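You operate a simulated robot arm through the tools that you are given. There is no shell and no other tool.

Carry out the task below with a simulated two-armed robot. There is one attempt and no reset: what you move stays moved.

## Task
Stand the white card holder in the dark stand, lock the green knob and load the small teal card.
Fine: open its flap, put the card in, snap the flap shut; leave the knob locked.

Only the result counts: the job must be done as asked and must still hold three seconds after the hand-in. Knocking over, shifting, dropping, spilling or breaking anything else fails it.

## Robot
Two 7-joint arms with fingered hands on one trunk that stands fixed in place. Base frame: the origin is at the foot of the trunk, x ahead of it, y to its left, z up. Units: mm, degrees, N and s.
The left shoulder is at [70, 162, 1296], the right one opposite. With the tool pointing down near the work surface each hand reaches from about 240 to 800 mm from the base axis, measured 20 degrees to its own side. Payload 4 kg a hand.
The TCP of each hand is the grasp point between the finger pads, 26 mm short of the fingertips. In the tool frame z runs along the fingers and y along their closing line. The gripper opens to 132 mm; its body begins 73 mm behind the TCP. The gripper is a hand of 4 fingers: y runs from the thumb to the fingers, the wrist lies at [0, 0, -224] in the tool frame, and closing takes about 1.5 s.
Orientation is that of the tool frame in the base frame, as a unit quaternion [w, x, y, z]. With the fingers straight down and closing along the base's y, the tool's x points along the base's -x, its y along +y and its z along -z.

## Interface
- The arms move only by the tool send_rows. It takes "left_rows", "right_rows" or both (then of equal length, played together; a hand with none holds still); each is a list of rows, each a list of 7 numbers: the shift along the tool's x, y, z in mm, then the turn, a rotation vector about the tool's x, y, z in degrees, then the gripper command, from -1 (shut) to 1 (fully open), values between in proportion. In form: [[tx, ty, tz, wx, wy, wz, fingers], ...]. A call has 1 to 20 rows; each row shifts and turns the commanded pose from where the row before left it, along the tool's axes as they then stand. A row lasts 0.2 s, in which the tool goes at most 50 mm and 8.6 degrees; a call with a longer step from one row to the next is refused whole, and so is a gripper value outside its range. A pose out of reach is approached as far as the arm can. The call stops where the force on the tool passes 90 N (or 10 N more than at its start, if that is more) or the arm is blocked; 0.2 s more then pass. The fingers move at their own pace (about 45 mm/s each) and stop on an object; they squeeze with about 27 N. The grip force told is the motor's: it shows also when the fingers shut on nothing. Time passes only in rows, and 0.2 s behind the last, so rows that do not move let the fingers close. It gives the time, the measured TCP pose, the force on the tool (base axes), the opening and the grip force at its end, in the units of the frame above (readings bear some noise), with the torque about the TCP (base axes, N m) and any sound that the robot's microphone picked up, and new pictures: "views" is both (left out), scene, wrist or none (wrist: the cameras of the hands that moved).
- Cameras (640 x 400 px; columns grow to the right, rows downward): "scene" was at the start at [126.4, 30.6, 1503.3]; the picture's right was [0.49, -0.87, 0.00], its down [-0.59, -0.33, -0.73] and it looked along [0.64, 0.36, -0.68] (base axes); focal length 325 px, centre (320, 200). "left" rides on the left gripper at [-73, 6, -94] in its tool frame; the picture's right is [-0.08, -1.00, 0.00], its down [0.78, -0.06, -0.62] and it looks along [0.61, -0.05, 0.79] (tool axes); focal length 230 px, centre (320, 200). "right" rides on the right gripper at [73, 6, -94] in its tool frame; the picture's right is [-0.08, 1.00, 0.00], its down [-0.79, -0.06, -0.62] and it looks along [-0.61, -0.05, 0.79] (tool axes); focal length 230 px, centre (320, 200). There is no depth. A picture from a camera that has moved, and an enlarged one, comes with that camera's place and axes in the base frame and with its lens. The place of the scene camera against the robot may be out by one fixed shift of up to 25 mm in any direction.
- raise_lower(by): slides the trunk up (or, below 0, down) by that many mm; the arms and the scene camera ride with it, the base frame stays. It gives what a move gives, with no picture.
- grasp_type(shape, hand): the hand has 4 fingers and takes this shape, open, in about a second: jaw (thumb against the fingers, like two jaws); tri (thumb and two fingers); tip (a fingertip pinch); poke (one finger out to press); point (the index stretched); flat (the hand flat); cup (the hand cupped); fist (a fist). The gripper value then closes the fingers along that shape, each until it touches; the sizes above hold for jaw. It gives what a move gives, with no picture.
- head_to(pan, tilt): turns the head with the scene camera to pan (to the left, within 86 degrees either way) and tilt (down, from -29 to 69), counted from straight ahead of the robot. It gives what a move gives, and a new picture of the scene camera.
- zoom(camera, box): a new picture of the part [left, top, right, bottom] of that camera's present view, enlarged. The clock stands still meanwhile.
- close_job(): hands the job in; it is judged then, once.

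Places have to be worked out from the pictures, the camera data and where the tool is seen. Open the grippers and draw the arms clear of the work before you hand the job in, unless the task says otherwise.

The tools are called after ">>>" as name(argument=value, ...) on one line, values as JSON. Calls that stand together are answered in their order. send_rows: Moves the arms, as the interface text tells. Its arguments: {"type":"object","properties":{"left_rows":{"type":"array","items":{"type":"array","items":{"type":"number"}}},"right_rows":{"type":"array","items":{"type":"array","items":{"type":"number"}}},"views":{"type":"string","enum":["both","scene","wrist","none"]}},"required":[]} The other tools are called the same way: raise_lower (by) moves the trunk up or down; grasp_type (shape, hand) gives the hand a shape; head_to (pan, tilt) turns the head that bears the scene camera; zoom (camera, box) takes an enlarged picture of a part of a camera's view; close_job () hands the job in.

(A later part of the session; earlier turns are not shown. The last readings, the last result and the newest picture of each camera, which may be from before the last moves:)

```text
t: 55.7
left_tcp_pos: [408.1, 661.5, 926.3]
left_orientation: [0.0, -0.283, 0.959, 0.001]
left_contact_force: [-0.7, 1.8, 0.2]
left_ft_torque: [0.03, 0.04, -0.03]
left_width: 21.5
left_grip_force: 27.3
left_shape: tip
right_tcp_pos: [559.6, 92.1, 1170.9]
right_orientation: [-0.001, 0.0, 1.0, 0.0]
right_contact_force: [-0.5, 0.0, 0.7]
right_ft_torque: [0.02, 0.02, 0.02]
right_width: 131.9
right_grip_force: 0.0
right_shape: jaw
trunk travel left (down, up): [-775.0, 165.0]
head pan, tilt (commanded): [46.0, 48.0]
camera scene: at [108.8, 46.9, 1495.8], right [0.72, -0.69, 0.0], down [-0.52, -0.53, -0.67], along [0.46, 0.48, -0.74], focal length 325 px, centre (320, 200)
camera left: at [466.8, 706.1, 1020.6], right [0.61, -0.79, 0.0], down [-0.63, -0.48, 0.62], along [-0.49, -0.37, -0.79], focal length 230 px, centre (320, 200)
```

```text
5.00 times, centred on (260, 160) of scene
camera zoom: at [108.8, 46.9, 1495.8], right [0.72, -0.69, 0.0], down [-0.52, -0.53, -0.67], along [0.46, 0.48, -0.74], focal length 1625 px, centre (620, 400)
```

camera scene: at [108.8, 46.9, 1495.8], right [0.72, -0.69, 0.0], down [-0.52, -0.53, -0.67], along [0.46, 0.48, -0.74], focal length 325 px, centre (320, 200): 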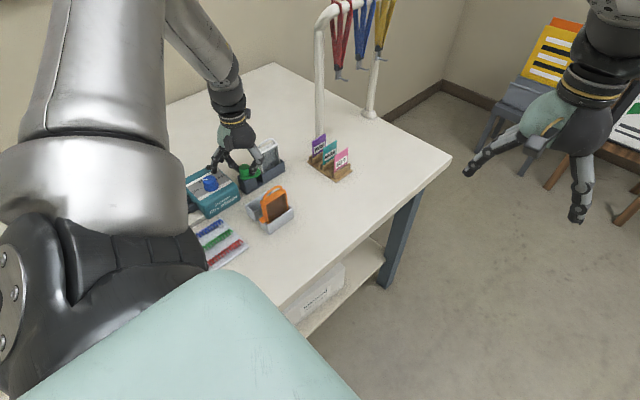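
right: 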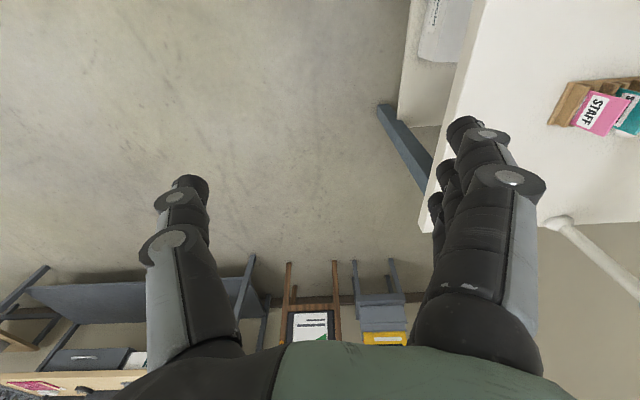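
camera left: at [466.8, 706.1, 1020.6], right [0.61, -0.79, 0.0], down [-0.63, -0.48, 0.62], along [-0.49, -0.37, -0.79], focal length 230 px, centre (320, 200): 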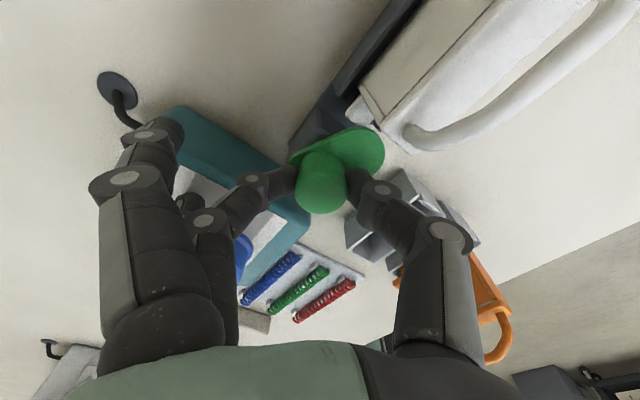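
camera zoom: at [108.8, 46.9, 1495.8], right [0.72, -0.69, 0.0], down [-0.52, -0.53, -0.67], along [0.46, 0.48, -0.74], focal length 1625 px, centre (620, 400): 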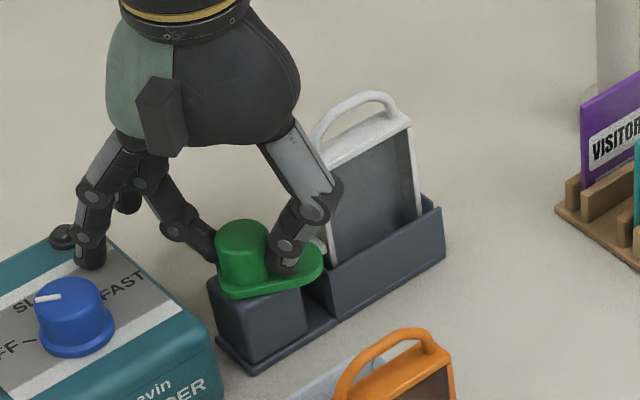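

Force is relieved and lobe is at about –26°. To keep the splayed fingers away from the blue knob, I'll release, swing the hand back to yaw ≈ –10°, re-pinch, and then turn the remainder.

>>> send_rows(left_rows=[[0, 0, 0, 0, 0, 0, -0.35], [0, 0, 0, 0, 0, 0, -0.35], [0, 0, 0, 0, 0, 0, -0.35], [0, 0, 0, 0, 0, 8.5, -0.35], [0, 0, 0, 0, 0, 8.5, -0.35], [0, 0, 0, 0, 0, 8.5, -0.35], [0, 0, 0, 0, 0, 8.5, -0.35], [0, 0, 0, 0, 0, 8.5, -0.35], [0, 0, 0, 0, 0, 0, -0.35]], views="both")

>>> zoom(camera="left", box=[240, 100, 420, 220])

```text
t: 57.7
left_tcp_pos: [408.6, 660.8, 925.8]
left_orientation: [0.001, 0.084, 0.996, 0.001]
left_contact_force: [0.0, 0.4, -0.5]
left_ft_torque: [0.01, 0.04, 0.03]
left_width: 42.4
left_grip_force: 0.0
left_shape: tip
right_tcp_pos: [558.1, 90.9, 1170.6]
right_orientation: [0.0, -0.001, 1.0, 0.0]
right_contact_force: [-0.8, -0.5, -1.1]
right_ft_torque: [0.0, -0.01, 0.0]
right_width: 131.8
right_grip_force: 0.1
right_shape: jaw
trunk travel left (down, up): [-775.0, 165.0]
head pan, tilt (commanded): [46.0, 48.0]
camera scene: at [108.7, 46.7, 1495.8], right [0.72, -0.69, 0.0], down [-0.52, -0.53, -0.67], along [0.46, 0.48, -0.74], focal length 325 px, centre (320, 200)
camera left: at [481.3, 654.9, 1020.4], right [-0.09, -1.0, 0.0], down [-0.78, 0.07, 0.62], along [-0.61, 0.06, -0.79], focal length 230 px, centre (320, 200)
```

scene: 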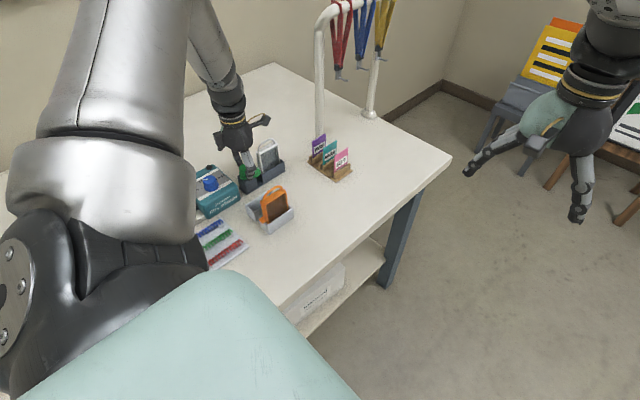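
left: 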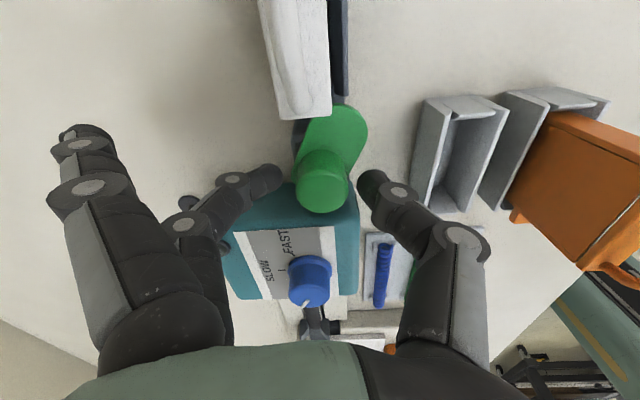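

```text
3.33 times, centred on (330, 160) of left
camera zoom: at [481.3, 654.9, 1020.4], right [-0.09, -1.0, 0.0], down [-0.78, 0.07, 0.62], along [-0.61, 0.06, -0.79], focal length 767 px, centre (287, 333)
```

zoom: 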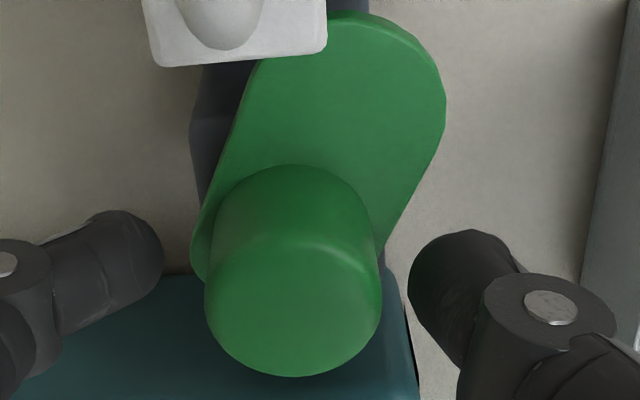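

The lobe is pointing mostly to +x now (about –26°). Re-pinching and turning the last ~26°.

>>> send_rows(left_rows=[[0, 0, 0, 0, 0, 0, -0.5], [0, 0, 0, 0, 0, 0, -0.7], [0, 0, 0, 0, 0, 0, -0.7], [0, 0, 0, 0, 0, 0, -0.7], [0, 0, 0, 0, 0, -5, -0.7], [0, 0, 0, 0, 0, -5, -0.7], [0, 0, 0, 0, 0, -5, -0.7], [0, 0, 0, 0, 0, 0, -0.7]], views="both")

>>> zoom(camera="left", box=[240, 80, 420, 200])

>>> zoom(camera="scene", box=[220, 120, 300, 200])

```text
t: 59.5
left_tcp_pos: [407.0, 661.5, 925.0]
left_orientation: [0.0, -0.049, 0.999, 0.001]
left_contact_force: [0.3, 0.3, -0.5]
left_ft_torque: [0.03, -0.01, -0.02]
left_width: 22.2
left_grip_force: 27.0
left_shape: tip
right_tcp_pos: [559.4, 91.3, 1170.8]
right_orientation: [0.0, 0.0, 1.0, 0.0]
right_contact_force: [-0.8, -0.7, -0.2]
right_ft_torque: [0.01, -0.01, -0.04]
right_width: 132.0
right_grip_force: 0.0
right_shape: jaw
trunk travel left (down, up): [-775.0, 165.0]
head pan, tilt (commanded): [46.0, 48.0]
camera scene: at [108.9, 46.8, 1495.8], right [0.72, -0.69, 0.0], down [-0.52, -0.53, -0.67], along [0.46, 0.48, -0.74], focal length 325 px, centre (320, 200)
camera left: at [480.5, 674.1, 1020.2], right [0.17, -0.98, 0.0], down [-0.77, -0.14, 0.62], along [-0.61, -0.11, -0.79], focal length 230 px, centre (320, 200)
```

scene: 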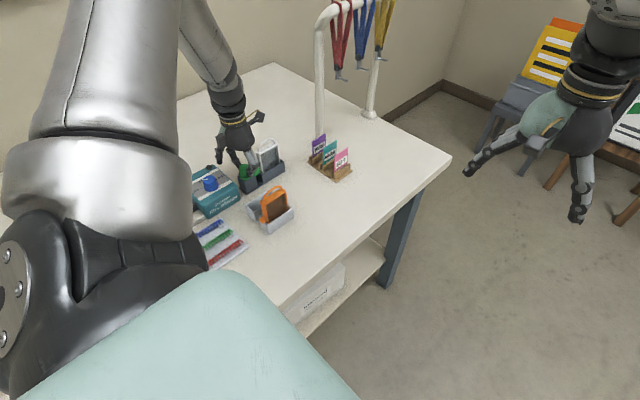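
left: 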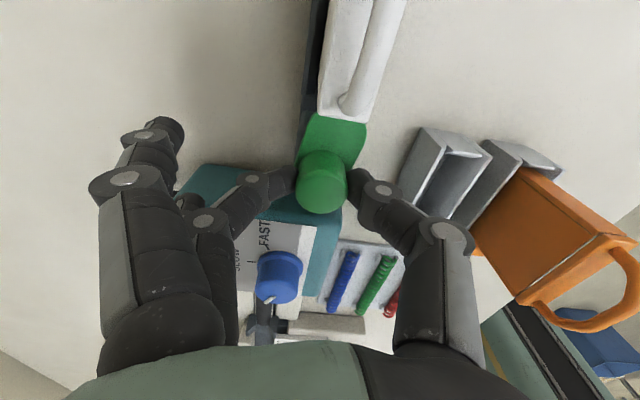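

```text
3.33 times, centred on (330, 140) of left
camera zoom: at [480.5, 674.1, 1020.2], right [0.17, -0.98, 0.0], down [-0.77, -0.14, 0.62], along [-0.61, -0.11, -0.79], focal length 767 px, centre (287, 400)
```

zoom: 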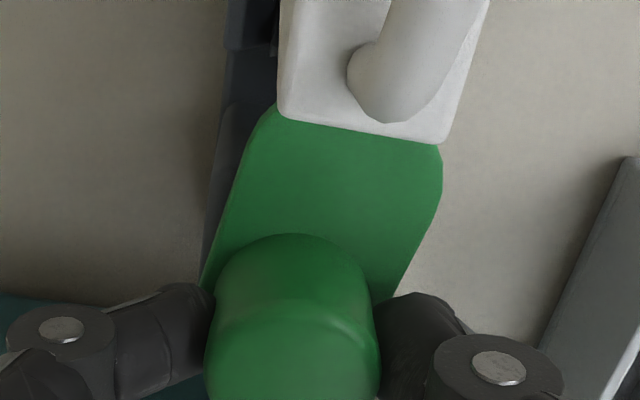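

```text
5.00 times, centred on (260, 160) of scene
camera zoom: at [108.9, 46.8, 1495.8], right [0.72, -0.69, 0.0], down [-0.52, -0.53, -0.67], along [0.46, 0.48, -0.74], focal length 1625 px, centre (620, 400)
```

zoom: 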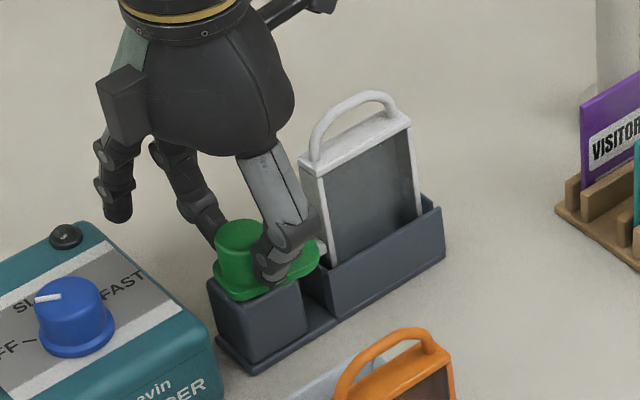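

Almost there (lobe ≈ –11°), no resistance. Turning another 11° and checking torque.

>>> send_rows(left_rows=[[0, 0, 0, 0, 0, -4, -0.7], [0, 0, 0, 0, 0, -4, -0.7], [0, 0, 0, 0, 0, -3, -0.7], [0, 0, 0, 0, 0, 0, -0.7]], views="both")

>>> zoom(camera="left", box=[240, 80, 420, 200])

>>> zoom(camera="scene", box=[220, 120, 300, 200])

```text
t: 60.5
left_tcp_pos: [407.9, 660.9, 926.2]
left_orientation: [0.0, -0.145, 0.989, 0.001]
left_contact_force: [-1.7, -1.2, -3.3]
left_ft_torque: [-0.02, 0.01, -0.06]
left_width: 22.4
left_grip_force: 27.0
left_shape: tip
right_tcp_pos: [558.9, 90.7, 1171.4]
right_orientation: [0.0, 0.0, 1.0, 0.001]
right_contact_force: [0.0, 0.2, -1.0]
right_ft_torque: [-0.01, 0.03, 0.01]
right_width: 131.9
right_grip_force: 0.2
right_shape: jaw
trunk travel left (down, up): [-775.0, 165.0]
head pan, tilt (commanded): [46.0, 48.0]
camera scene: at [108.9, 46.7, 1495.8], right [0.72, -0.69, 0.0], down [-0.52, -0.53, -0.67], along [0.46, 0.48, -0.74], focal length 325 px, centre (320, 200)
camera left: at [476.6, 687.7, 1020.3], right [0.36, -0.93, 0.0], down [-0.73, -0.28, 0.62], along [-0.58, -0.22, -0.79], focal length 230 px, centre (320, 200)
```

scene: 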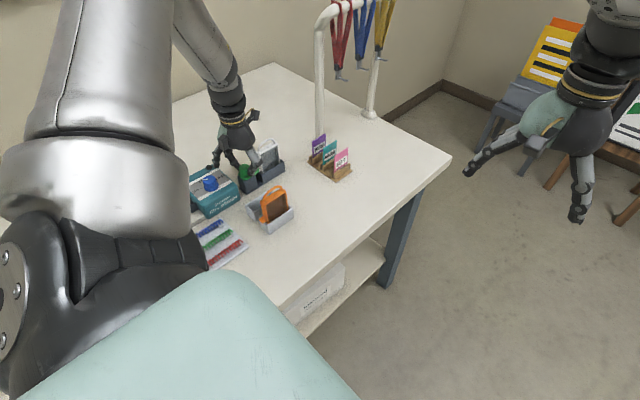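
left: 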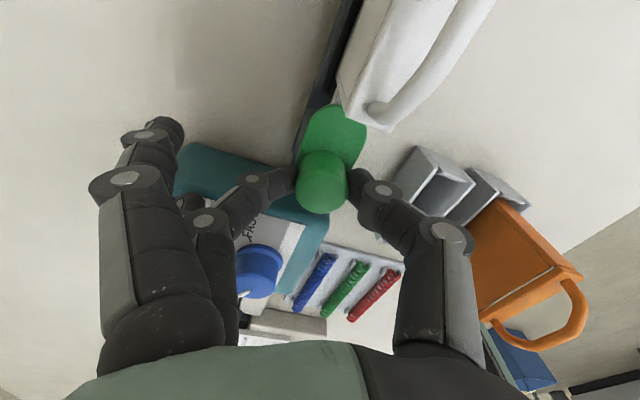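

```text
3.33 times, centred on (330, 140) of left
camera zoom: at [476.6, 687.7, 1020.3], right [0.36, -0.93, 0.0], down [-0.73, -0.28, 0.62], along [-0.58, -0.22, -0.79], focal length 767 px, centre (287, 400)
```

zoom: 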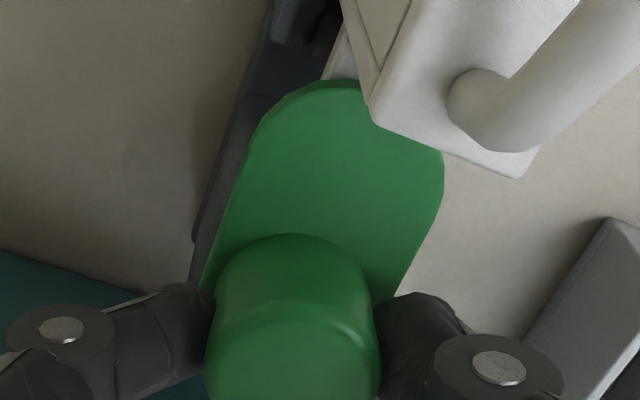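

```text
5.00 times, centred on (260, 160) of scene
camera zoom: at [108.9, 46.7, 1495.8], right [0.72, -0.69, 0.0], down [-0.52, -0.53, -0.67], along [0.46, 0.48, -0.74], focal length 1625 px, centre (620, 400)
```

zoom: 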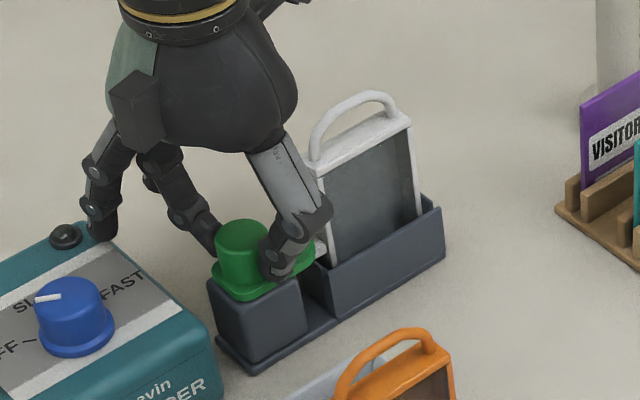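

The lobe is over the tab, at about 0±3° (pointing +x). I'll try 4° more to feel for an end stop.

>>> send_rows(left_rows=[[0, 0, 0, 0, 0, -2, -0.7], [0, 0, 0, 0, 0, -2, -0.7], [0, 0, 0, 0, 0, 0, -0.7]], views="wrist")

>>> zoom(camera="left", box=[240, 80, 420, 200])

```text
t: 61.3
left_tcp_pos: [407.1, 660.4, 927.6]
left_orientation: [0.0, -0.179, 0.984, 0.001]
left_contact_force: [-2.3, -2.7, -4.1]
left_ft_torque: [0.02, 0.06, -0.13]
left_width: 22.4
left_grip_force: 26.6
left_shape: tip
right_tcp_pos: [558.8, 89.6, 1170.7]
right_orientation: [0.0, 0.0, 1.0, -0.001]
right_contact_force: [0.5, -0.6, -0.2]
right_ft_torque: [-0.01, -0.01, 0.02]
right_width: 131.8
right_grip_force: 0.0
right_shape: jaw
trunk travel left (down, up): [-775.0, 165.0]
head pan, tilt (commanded): [46.0, 48.0]
camera left: at [474.5, 692.3, 1020.4], right [0.42, -0.91, 0.0], down [-0.71, -0.33, 0.62], along [-0.56, -0.26, -0.79], focal length 230 px, centre (320, 200)
```

left: 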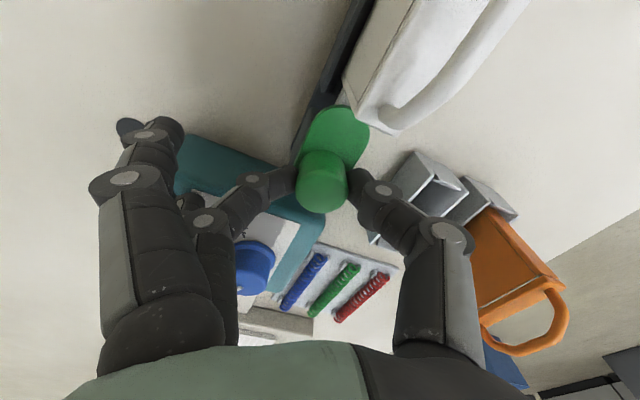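

```text
3.33 times, centred on (330, 140) of left
camera zoom: at [474.5, 692.3, 1020.4], right [0.42, -0.91, 0.0], down [-0.71, -0.33, 0.62], along [-0.56, -0.26, -0.79], focal length 767 px, centre (287, 400)
```

zoom: 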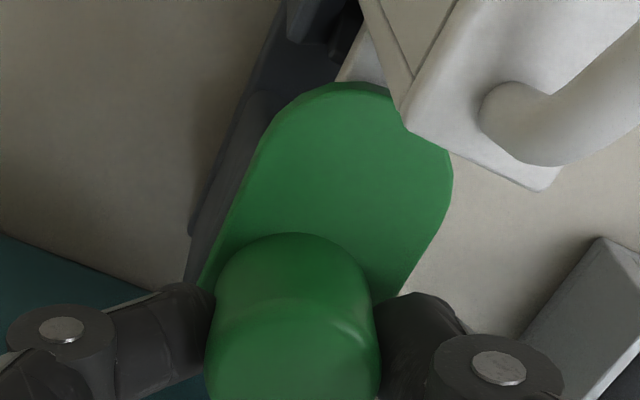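

Torque rose to 0.13 Nm while the lobe stayed put – the lock has hit its end stop, over the tab. I'll back off the twist, open the pinch and lift away.

>>> send_rows(left_rows=[[0, 0, 0, 0, 0, 3, -0.7], [0, 0, 0, 0, 0, 0, -0.35], [0, 0, 0, 0, 0, 0, -0.2], [0, 0, 0, 0, 0, 0, -0.2], [0, 0, -10, 0, 0, 0, -0.2], [0, 0, -20, 0, 0, 0, -0.2], [0, 0, -25, 0, 0, 0, -0.2], [0, 0, -25, 0, 0, 0, -0.2], [0, 0, -25, 0, 0, 0, -0.2], [0, 0, 0, 0, 0, 0, -0.2]], views="both")

>>> zoom(camera="left", box=[260, 0, 440, 140])

>>> zoom(camera="scene", box=[230, 125, 300, 195])

```text
t: 63.5
left_tcp_pos: [407.5, 659.1, 1030.7]
left_orientation: [0.0, -0.152, 0.988, 0.001]
left_contact_force: [0.1, 0.1, -0.7]
left_ft_torque: [0.02, 0.02, -0.02]
left_width: 52.1
left_grip_force: 0.0
left_shape: tip
right_tcp_pos: [561.0, 90.4, 1171.6]
right_orientation: [0.0, 0.0, 1.0, 0.0]
right_contact_force: [-0.1, -0.9, -0.1]
right_ft_torque: [0.01, -0.03, 0.01]
right_width: 132.0
right_grip_force: 0.0
right_shape: jaw
trunk travel left (down, up): [-775.0, 165.0]
head pan, tilt (commanded): [46.0, 48.0]
camera scene: at [109.0, 47.0, 1495.8], right [0.72, -0.69, 0.0], down [-0.52, -0.53, -0.67], along [0.46, 0.48, -0.74], focal length 325 px, centre (320, 200)
camera left: at [476.9, 688.2, 1125.5], right [0.37, -0.93, 0.0], down [-0.73, -0.3, 0.62], along [-0.57, -0.23, -0.79], focal length 230 px, centre (320, 200)
```

scene: 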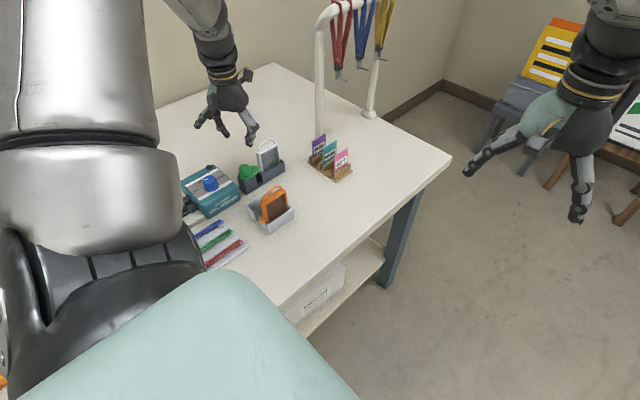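
left: 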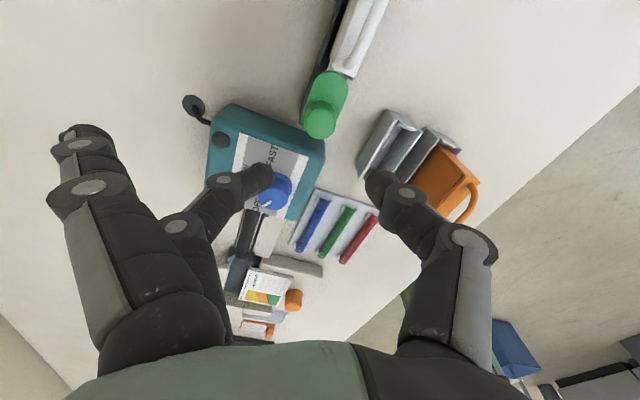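

```text
2.86 times, centred on (350, 70) of left
camera zoom: at [476.9, 688.2, 1125.5], right [0.37, -0.93, 0.0], down [-0.73, -0.3, 0.62], along [-0.57, -0.23, -0.79], focal length 657 px, centre (234, 571)
```

zoom: 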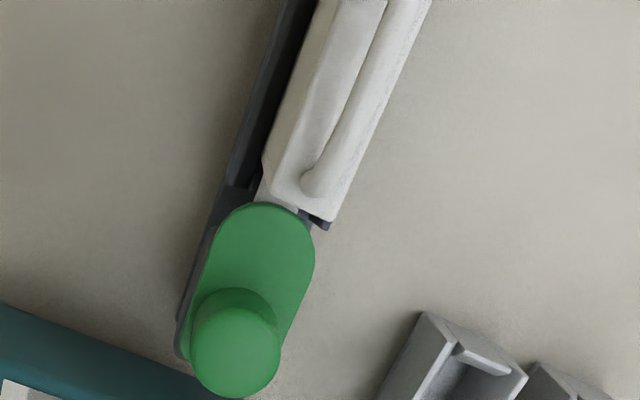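

```text
5.71 times, centred on (265, 160) of scene
camera zoom: at [109.0, 47.0, 1495.8], right [0.72, -0.69, 0.0], down [-0.52, -0.53, -0.67], along [0.46, 0.48, -0.74], focal length 1857 px, centre (634, 429)
```

zoom: 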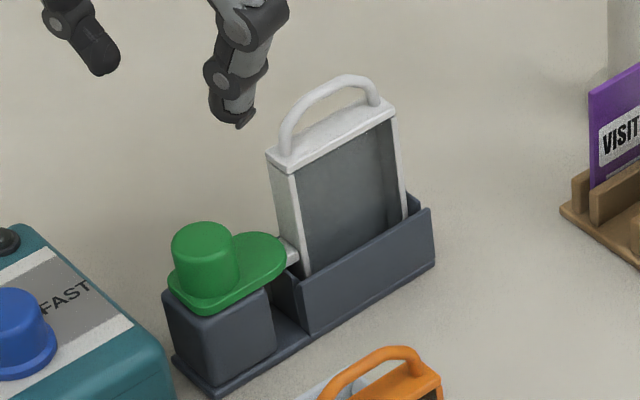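

The lock is clearly engaged (lobe over the tab). Now I'll move over the holder at yaw 0 to inspect the lid and its loop closely before opening it.

>>> send_rows(left_rows=[[-20, 0, 0, 0, 0, 5.8, -0.2], [-20, 0, 0, 0, 0, 5.8, -0.2], [-20, 0, 0, 0, 0, 5.8, -0.2], [-20, 0, 0, 0, 0, 0, -0.2], [0, 0, 0, 0, 0, 0, -0.2]], views="wrist")

>>> zoom(camera="left", box=[250, 60, 400, 180])

>>> zoom(camera="left", box=[280, 80, 350, 130])

```text
t: 64.7
left_tcp_pos: [487.0, 671.9, 1031.3]
left_orientation: [0.001, -0.002, 1.0, 0.0]
left_contact_force: [-0.7, 0.0, 0.3]
left_ft_torque: [-0.03, 0.01, -0.01]
left_width: 52.0
left_grip_force: 0.1
left_shape: tip
right_tcp_pos: [559.5, 90.1, 1171.0]
right_orientation: [0.0, 0.0, 1.0, -0.001]
right_contact_force: [-0.1, 0.3, -0.1]
right_ft_torque: [-0.02, 0.01, 0.02]
right_width: 131.8
right_grip_force: 0.0
right_shape: jaw
trunk travel left (down, up): [-775.0, 165.0]
head pan, tilt (commanded): [46.0, 48.0]
camera left: at [560.8, 678.9, 1125.5], right [0.08, -1.0, 0.0], down [-0.78, -0.06, 0.62], along [-0.61, -0.05, -0.79], focal length 230 px, centre (320, 200)
```

left: 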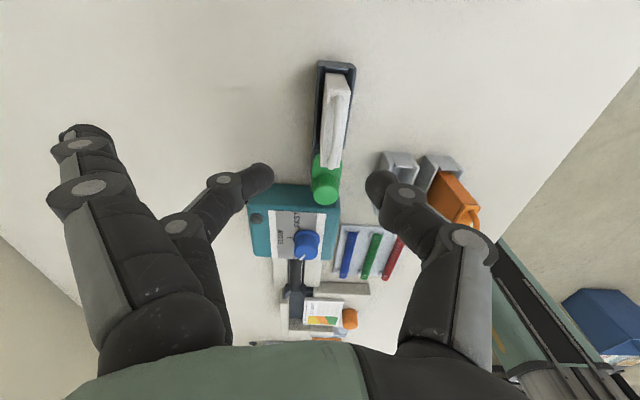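

```text
3.33 times, centred on (325, 120) of left
camera zoom: at [560.8, 678.9, 1125.5], right [0.08, -1.0, 0.0], down [-0.78, -0.06, 0.62], along [-0.61, -0.05, -0.79], focal length 767 px, centre (303, 467)
```

zoom: 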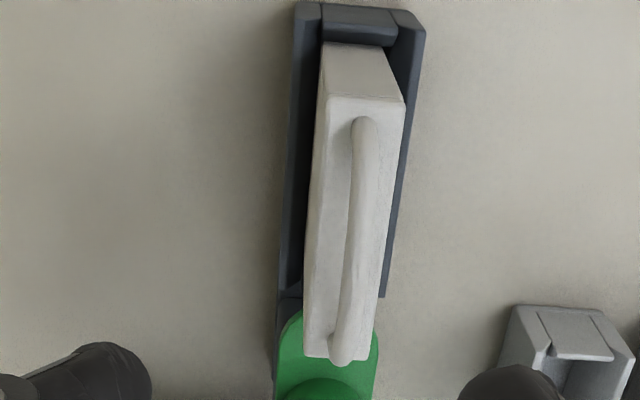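

```text
8.00 times, centred on (315, 105) of left
camera zoom: at [560.8, 678.9, 1125.5], right [0.08, -1.0, 0.0], down [-0.78, -0.06, 0.62], along [-0.61, -0.05, -0.79], focal length 1841 px, centre (360, 960)
```

zoom: 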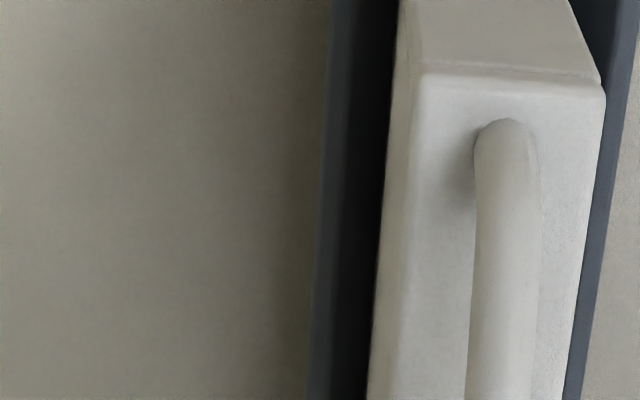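

>>> zoom(camera="scene", box=[250, 130, 290, 160])

>>> zoom(camera="left", box=[300, 130, 360, 180])

```text
13.33 times, centred on (270, 145) of scene
camera zoom: at [108.4, 46.7, 1495.8], right [0.72, -0.69, 0.0], down [-0.52, -0.53, -0.67], along [0.47, 0.48, -0.74], focal length 4332 px, centre (987, 933)
```

zoom: 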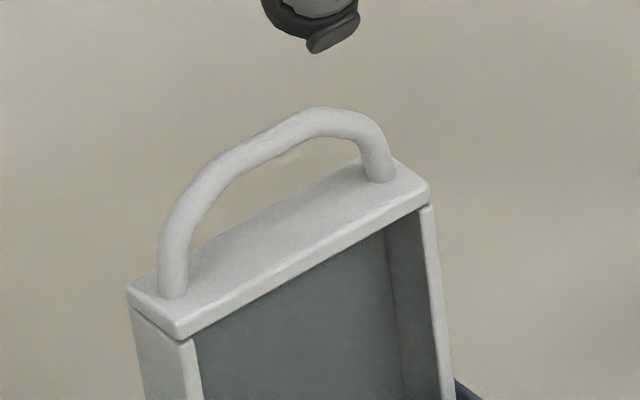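

```text
8.00 times, centred on (330, 155) of left
camera zoom: at [560.8, 678.9, 1125.5], right [0.08, -1.0, 0.0], down [-0.78, -0.06, 0.62], along [-0.61, -0.05, -0.79], focal length 1841 px, centre (240, 560)
```

zoom: 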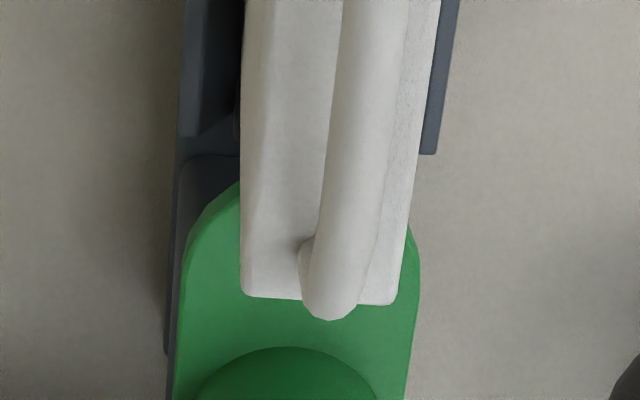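

The lid plate clearly sits on the side posts with a seam all round; the loop bar is centred (y≈660.7, top ≈957, x 460–514). I'll pinch the middle of the loop with the tip grip.

>>> send_rows(left_rows=[[0, -11.2, 0, 0, 0, 0, -0.3], [0, 0, 20, 0, 0, 0, -0.4], [0, 0, 20, 0, 0, 0, -0.4], [0, 0, 18, 0, 0, 0, -0.4], [0, 0, 0, 0, 0, 0, -0.4]], views="both")

>>> zoom(camera="left", box=[250, 100, 400, 220])

>>> zoom(camera="scene", box=[240, 110, 300, 170])

```text
t: 65.9
left_tcp_pos: [484.5, 661.1, 973.6]
left_orientation: [-0.001, -0.001, 1.0, 0.001]
left_contact_force: [-0.6, -0.5, 0.2]
left_ft_torque: [0.04, 0.03, 0.01]
left_width: 40.1
left_grip_force: 0.0
left_shape: tip
right_tcp_pos: [558.8, 89.8, 1171.4]
right_orientation: [0.001, 0.0, 1.0, 0.0]
right_contact_force: [0.0, -0.3, -0.6]
right_ft_torque: [-0.01, 0.02, 0.02]
right_width: 131.7
right_grip_force: 0.1
right_shape: jaw
trunk travel left (down, up): [-775.0, 165.0]
head pan, tilt (commanded): [46.0, 48.0]
camera scene: at [108.6, 46.6, 1495.8], right [0.72, -0.69, 0.0], down [-0.52, -0.53, -0.67], along [0.47, 0.48, -0.74], focal length 325 px, centre (320, 200)
camera left: at [559.3, 667.4, 1067.8], right [0.08, -1.0, 0.0], down [-0.78, -0.06, 0.62], along [-0.61, -0.05, -0.79], focal length 230 px, centre (320, 200)
```

scene: 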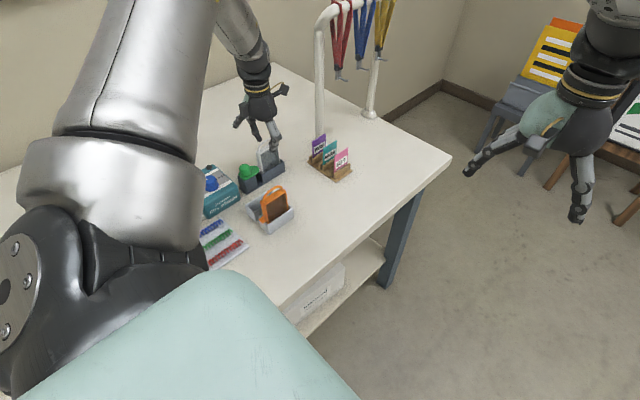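
left: 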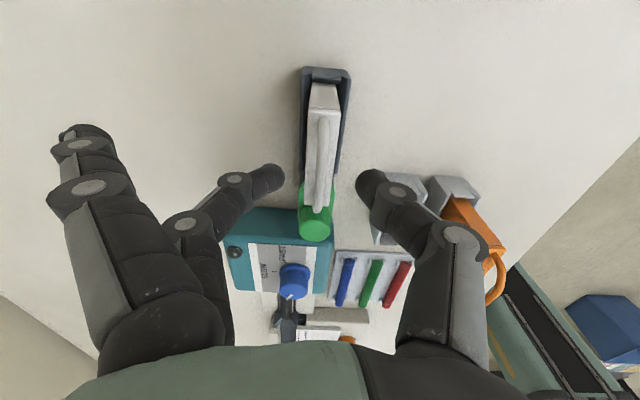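

```text
3.33 times, centred on (325, 160) of left
camera zoom: at [559.3, 667.4, 1067.8], right [0.08, -1.0, 0.0], down [-0.78, -0.06, 0.62], along [-0.61, -0.05, -0.79], focal length 767 px, centre (303, 333)
```

zoom: 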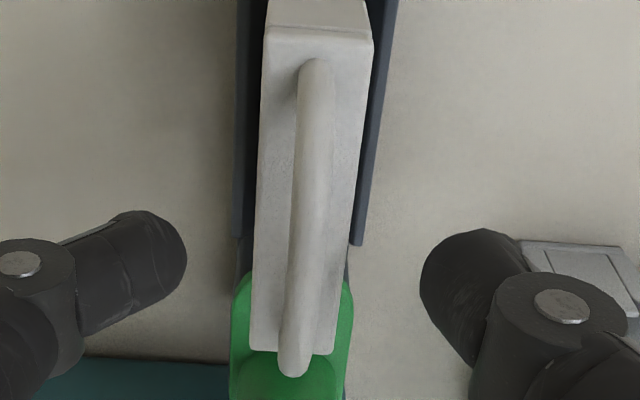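

```text
6.67 times, centred on (270, 140) of scene
camera zoom: at [108.6, 46.6, 1495.8], right [0.72, -0.69, 0.0], down [-0.52, -0.53, -0.67], along [0.47, 0.48, -0.74], focal length 2166 px, centre (653, 600)
```

zoom: 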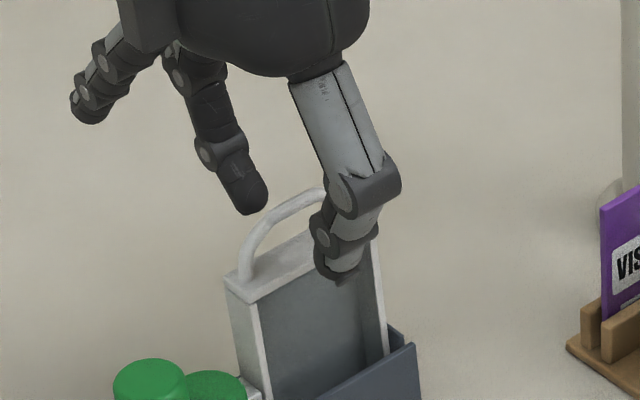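

The loop bar is centred between the two fingertips. Closing the pinch on it.

>>> send_rows(left_rows=[[0, 0, 0, 0, 0, 0, -0.6], [0, 0, 0, 0, 0, 0, -0.8], [0, 0, 0, 0, 0, 0, -1], [0, 0, 0, 0, 0, 0, -1], [0, 0, 0, 0, 0, 0, -1], [0, 0, 0, 0, 0, 0, -1]], views="both")

>>> zoom(camera="left", box=[250, 100, 400, 220])

>>> zoom(camera="scene", box=[240, 110, 300, 170])

```text
t: 67.3
left_tcp_pos: [484.8, 660.5, 973.9]
left_orientation: [0.0, 0.0, 1.0, 0.001]
left_contact_force: [0.0, -0.5, -0.8]
left_ft_torque: [0.02, 0.0, 0.02]
left_width: 0.2
left_grip_force: 26.8
left_shape: tip
right_tcp_pos: [559.6, 89.9, 1169.7]
right_orientation: [0.0, -0.001, 1.0, 0.0]
right_contact_force: [0.5, 0.3, 0.2]
right_ft_torque: [0.01, 0.03, 0.01]
right_width: 131.6
right_grip_force: 0.2
right_shape: jaw
trunk travel left (down, up): [-775.0, 165.0]
head pan, tilt (commanded): [46.0, 48.0]
camera scene: at [108.9, 46.7, 1495.8], right [0.72, -0.69, 0.0], down [-0.52, -0.53, -0.67], along [0.46, 0.48, -0.74], focal length 325 px, centre (320, 200)
camera left: at [559.4, 667.5, 1067.6], right [0.08, -1.0, 0.0], down [-0.78, -0.06, 0.62], along [-0.62, -0.05, -0.79], focal length 230 px, centre (320, 200)
```

scene: 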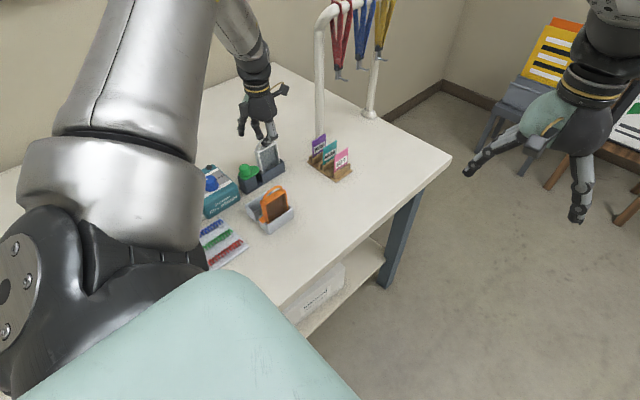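
left: 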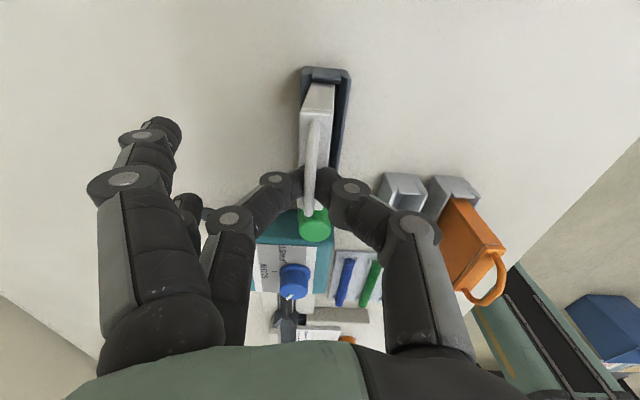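

```text
3.33 times, centred on (325, 160) of left
camera zoom: at [559.4, 667.5, 1067.6], right [0.08, -1.0, 0.0], down [-0.78, -0.06, 0.62], along [-0.62, -0.05, -0.79], focal length 767 px, centre (303, 333)
```

zoom: 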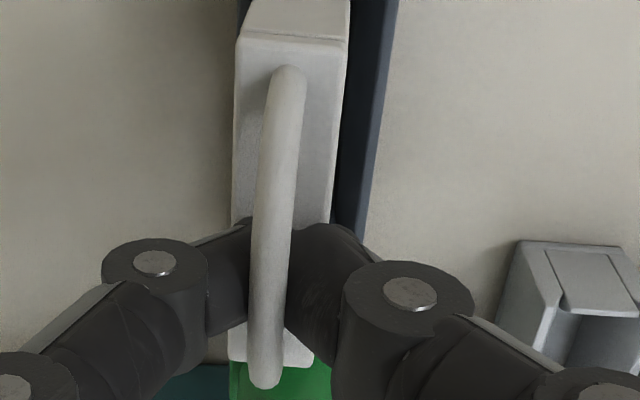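

```text
6.67 times, centred on (270, 140) of scene
camera zoom: at [108.9, 46.7, 1495.8], right [0.72, -0.69, 0.0], down [-0.52, -0.53, -0.67], along [0.46, 0.48, -0.74], focal length 2166 px, centre (653, 600)
```

zoom: 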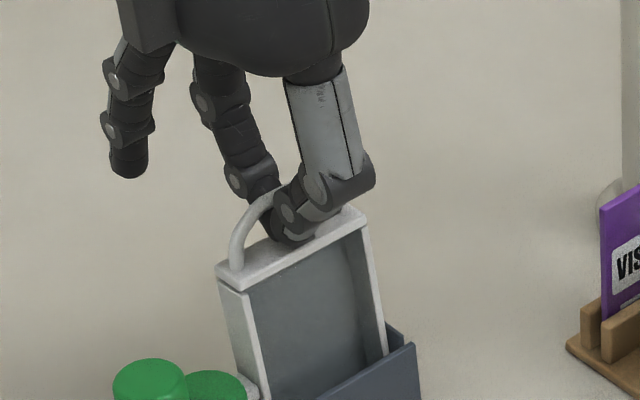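

The fingertips met under the bar, inside the loop (width 0), so the loop is hooked. I'll pull upward in small steps and watch the force.

>>> send_rows(left_rows=[[0, 0, -1.5, 0, 0, 0, -1], [0, 0, -1.5, 0, 0, 0, -1], [0, 0, 0, 0, 0, 0, -1]], views="wrist")

>>> zoom(camera="left", box=[250, 60, 400, 220])

>>> zoom(camera="scene", box=[240, 120, 300, 180])

```text
t: 68.1
left_tcp_pos: [487.0, 660.3, 977.3]
left_orientation: [0.001, -0.001, 1.0, 0.0]
left_contact_force: [0.4, -0.5, 0.6]
left_ft_torque: [0.01, -0.01, 0.01]
left_width: 0.1
left_grip_force: 26.8
left_shape: tip
right_tcp_pos: [559.3, 90.1, 1170.8]
right_orientation: [0.0, 0.0, 1.0, 0.0]
right_contact_force: [0.0, -0.4, 0.0]
right_ft_torque: [0.02, 0.01, 0.0]
right_width: 131.7
right_grip_force: 0.0
right_shape: jaw
trunk travel left (down, up): [-775.0, 165.0]
head pan, tilt (commanded): [46.0, 48.0]
camera left: at [560.4, 667.8, 1071.0], right [0.08, -1.0, 0.0], down [-0.78, -0.06, 0.62], along [-0.61, -0.05, -0.79], focal length 230 px, centre (320, 200)
```

left: 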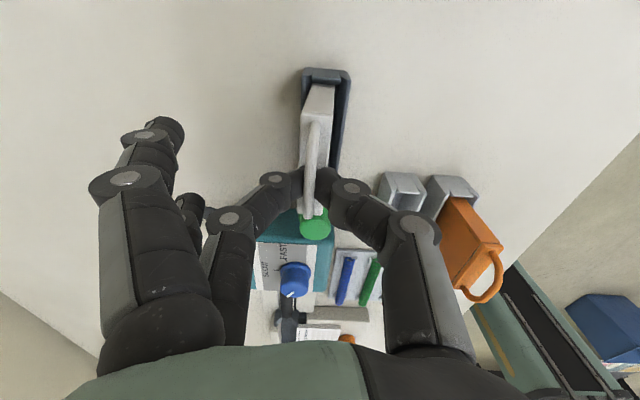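

```text
2.50 times, centred on (325, 140) of left
camera zoom: at [560.4, 667.8, 1071.0], right [0.08, -1.0, 0.0], down [-0.78, -0.06, 0.62], along [-0.61, -0.05, -0.79], focal length 575 px, centre (308, 350)
```

zoom: 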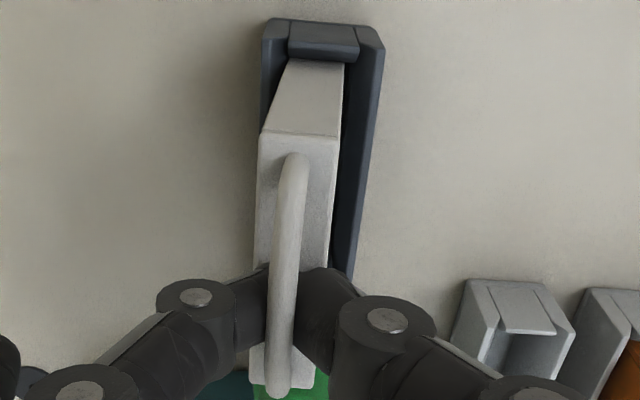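

```text
6.67 times, centred on (270, 150) of scene
camera zoom: at [108.9, 46.7, 1495.8], right [0.72, -0.69, 0.0], down [-0.52, -0.53, -0.67], along [0.46, 0.48, -0.74], focal length 2166 px, centre (653, 533)
```

zoom: 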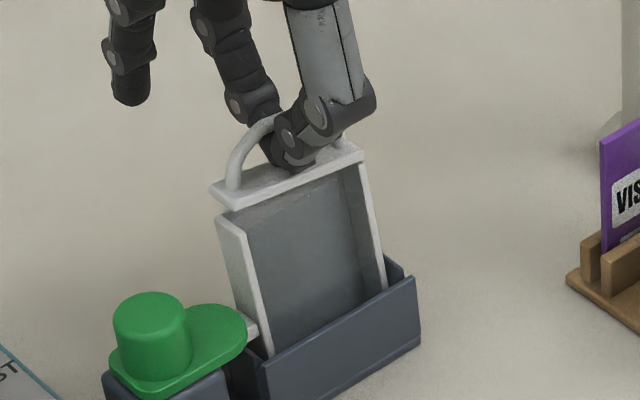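

The flap has begun to open: its –x end lifted while the +x end stays – the hinge is at the +x end (x≈520, z≈932). I'll follow the opening arc in small steps (+x and up), watching the force.

>>> send_rows(left_rows=[[-2.4, 0, -3.8, 0, 0, 0, -1], [-2.6, 0, -3.6, 0, 0, 0, -1], [-2.8, 0, -3.4, 0, 0, 0, -1], [-3.0, 0, -3.3, 0, 0, 0, -1], [0, 0, 0, 0, 0, 0, -1]], views="wrist")

>>> zoom(camera="left", box=[250, 60, 400, 220])

>>> zoom(camera="scene", box=[240, 120, 300, 180])

```text
t: 69.3
left_tcp_pos: [497.2, 662.4, 990.9]
left_orientation: [0.001, -0.001, 1.0, 0.001]
left_contact_force: [0.1, -0.1, -0.9]
left_ft_torque: [-0.02, 0.0, -0.01]
left_width: 0.0
left_grip_force: 26.6
left_shape: tip
right_tcp_pos: [557.8, 91.0, 1170.4]
right_orientation: [-0.001, 0.001, 1.0, 0.0]
right_contact_force: [-0.2, 0.7, 0.9]
right_ft_torque: [0.02, 0.01, -0.02]
right_width: 131.8
right_grip_force: 0.1
right_shape: jaw
trunk travel left (down, up): [-775.0, 165.0]
head pan, tilt (commanded): [46.0, 48.0]
camera left: at [571.0, 668.3, 1084.7], right [0.08, -1.0, 0.0], down [-0.78, -0.06, 0.62], along [-0.61, -0.05, -0.79], focal length 230 px, centre (320, 200)
```

left: 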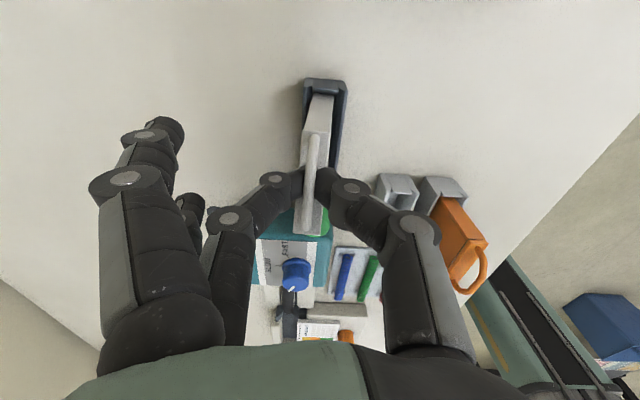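

```text
2.50 times, centred on (325, 140) of left
camera zoom: at [571.0, 668.3, 1084.7], right [0.08, -1.0, 0.0], down [-0.78, -0.06, 0.62], along [-0.61, -0.05, -0.79], focal length 575 px, centre (308, 350)
```

zoom: 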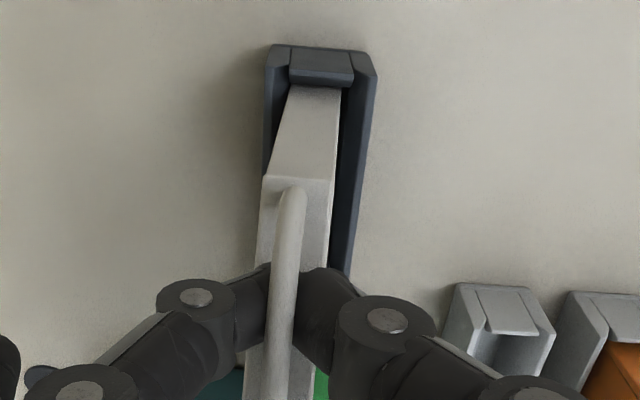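

```text
6.67 times, centred on (270, 150) of scene
camera zoom: at [108.8, 46.7, 1495.8], right [0.72, -0.69, 0.0], down [-0.52, -0.53, -0.67], along [0.46, 0.48, -0.74], focal length 2166 px, centre (653, 533)
```

zoom: 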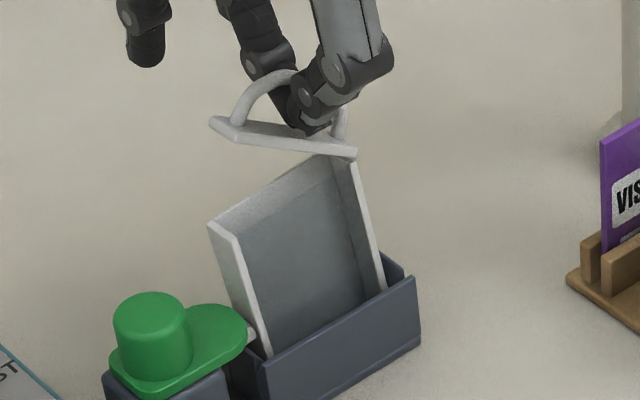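

The flap is at ~30–35° now and no resistance. Continuing the arc toward ~60° and on to ~90°.

>>> send_rows(left_rows=[[-3.8, 0, -2.8, 0, 0, 0, -1], [-3.8, 0, -2.2, 0, 0, 0, -1], [-3.8, 0, -1.8, 0, 0, 0, -1], [-3.9, 0, -1.3, 0, 0, 0, -1], [-3.9, 0, -0.8, 0, 0, 0, -1], [0, 0, 0, 0, 0, 0, -1]], views="wrist")

>>> zoom(camera="left", box=[250, 60, 400, 220])

>>> zoom(camera="scene", box=[240, 120, 300, 180])

```text
t: 70.7
left_tcp_pos: [516.6, 660.7, 999.3]
left_orientation: [0.001, -0.001, 1.0, 0.001]
left_contact_force: [-0.2, -0.4, -0.2]
left_ft_torque: [0.0, 0.01, 0.0]
left_width: 0.0
left_grip_force: 27.0
left_shape: tip
right_tcp_pos: [558.5, 90.2, 1169.3]
right_orientation: [0.0, 0.0, 1.0, 0.0]
right_contact_force: [0.3, 0.3, -0.1]
right_ft_torque: [0.02, 0.0, 0.02]
right_width: 131.9
right_grip_force: 0.2
right_shape: jaw
trunk travel left (down, up): [-775.0, 165.0]
head pan, tilt (commanded): [46.0, 48.0]
camera left: at [590.4, 668.0, 1093.5], right [0.08, -1.0, 0.0], down [-0.78, -0.06, 0.62], along [-0.61, -0.05, -0.79], focal length 230 px, centre (320, 200)
```

left: 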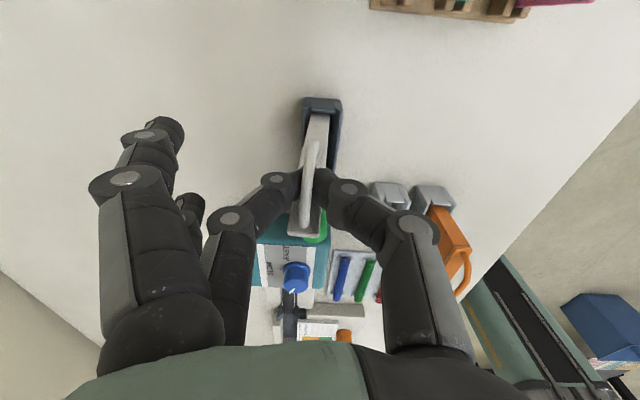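

```text
2.50 times, centred on (325, 140) of left
camera zoom: at [590.4, 668.0, 1093.5], right [0.08, -1.0, 0.0], down [-0.78, -0.06, 0.62], along [-0.61, -0.05, -0.79], focal length 575 px, centre (308, 350)
```

zoom: 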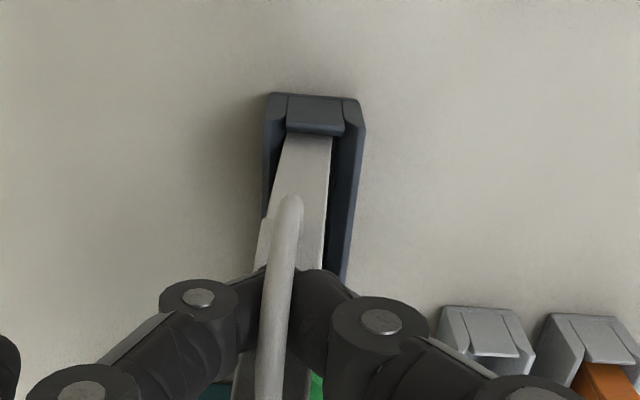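

```text
6.67 times, centred on (270, 150) of scene
camera zoom: at [108.8, 46.7, 1495.8], right [0.72, -0.69, 0.0], down [-0.52, -0.53, -0.67], along [0.46, 0.48, -0.74], focal length 2166 px, centre (653, 533)
```

zoom: 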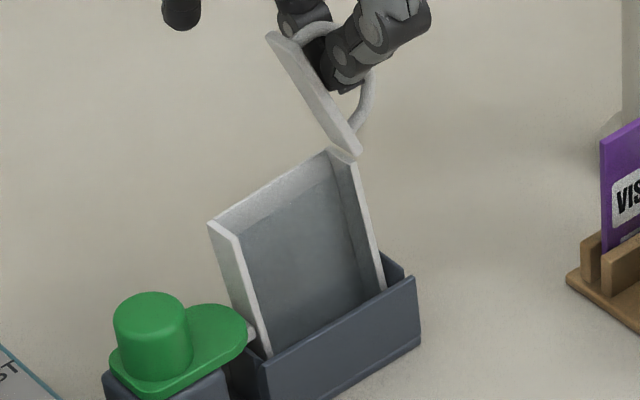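

Flap ≈65–70°. Continuing past vertical.

>>> send_rows(left_rows=[[-4.2, 0, 0, 0, 0, 0, -1], [-4.2, 0, 0.3, 0, 0, 0, -1], [-4.2, 0, 0.5, 0, 0, 0, -1], [-4.2, 0, 0.8, 0, 0, 0, -1], [-4.2, 0, 1.0, 0, 0, 0, -1], [0, 0, 0, 0, 0, 0, -1]], views="wrist")

>>> zoom(camera="left", box=[250, 60, 400, 220])

>>> zoom(camera="scene", box=[240, 120, 300, 180])

```text
t: 72.1
left_tcp_pos: [536.7, 661.5, 995.6]
left_orientation: [0.0, -0.001, 1.0, 0.001]
left_contact_force: [0.0, 0.4, -1.6]
left_ft_torque: [0.03, 0.01, 0.01]
left_width: 0.0
left_grip_force: 27.0
left_shape: tip
right_tcp_pos: [560.2, 91.3, 1169.2]
right_orientation: [0.0, 0.0, 1.0, 0.0]
right_contact_force: [0.1, 0.8, 0.1]
right_ft_torque: [0.02, -0.01, -0.01]
right_width: 131.7
right_grip_force: 0.1
right_shape: jaw
trunk travel left (down, up): [-775.0, 165.0]
head pan, tilt (commanded): [46.0, 48.0]
camera left: at [610.9, 668.0, 1090.7], right [0.08, -1.0, 0.0], down [-0.78, -0.06, 0.62], along [-0.61, -0.05, -0.79], focal length 230 px, centre (320, 200)
```

left: 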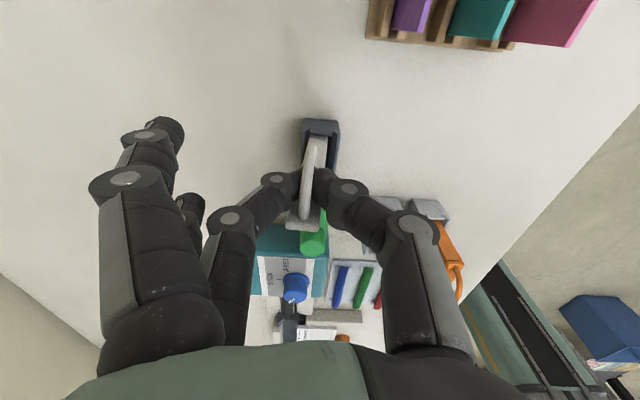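

```text
2.50 times, centred on (325, 140) of left
camera zoom: at [610.9, 668.0, 1090.7], right [0.08, -1.0, 0.0], down [-0.78, -0.06, 0.62], along [-0.61, -0.05, -0.79], focal length 575 px, centre (308, 350)
```

zoom: 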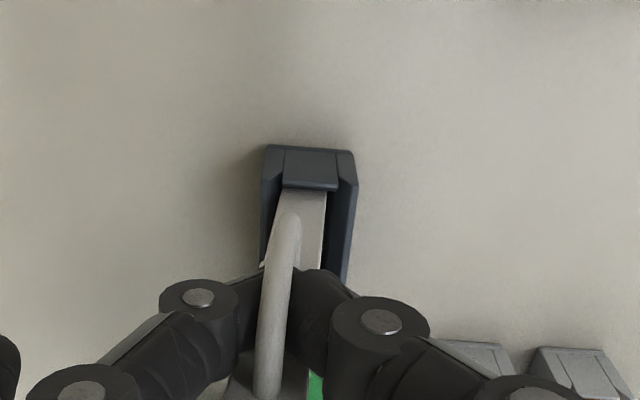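

```text
6.67 times, centred on (270, 150) of scene
camera zoom: at [108.7, 46.7, 1495.8], right [0.72, -0.69, 0.0], down [-0.52, -0.53, -0.67], along [0.46, 0.48, -0.74], focal length 2166 px, centre (653, 533)
```

zoom: 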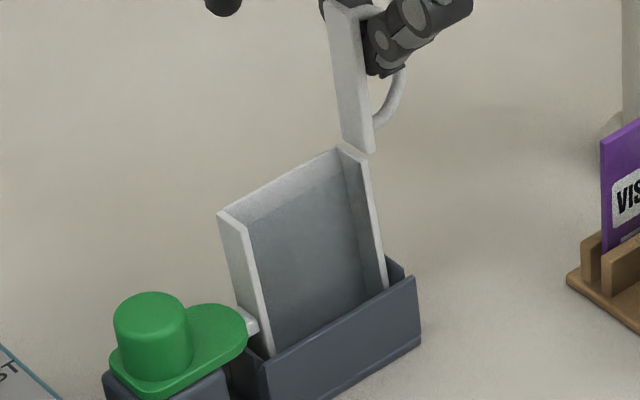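

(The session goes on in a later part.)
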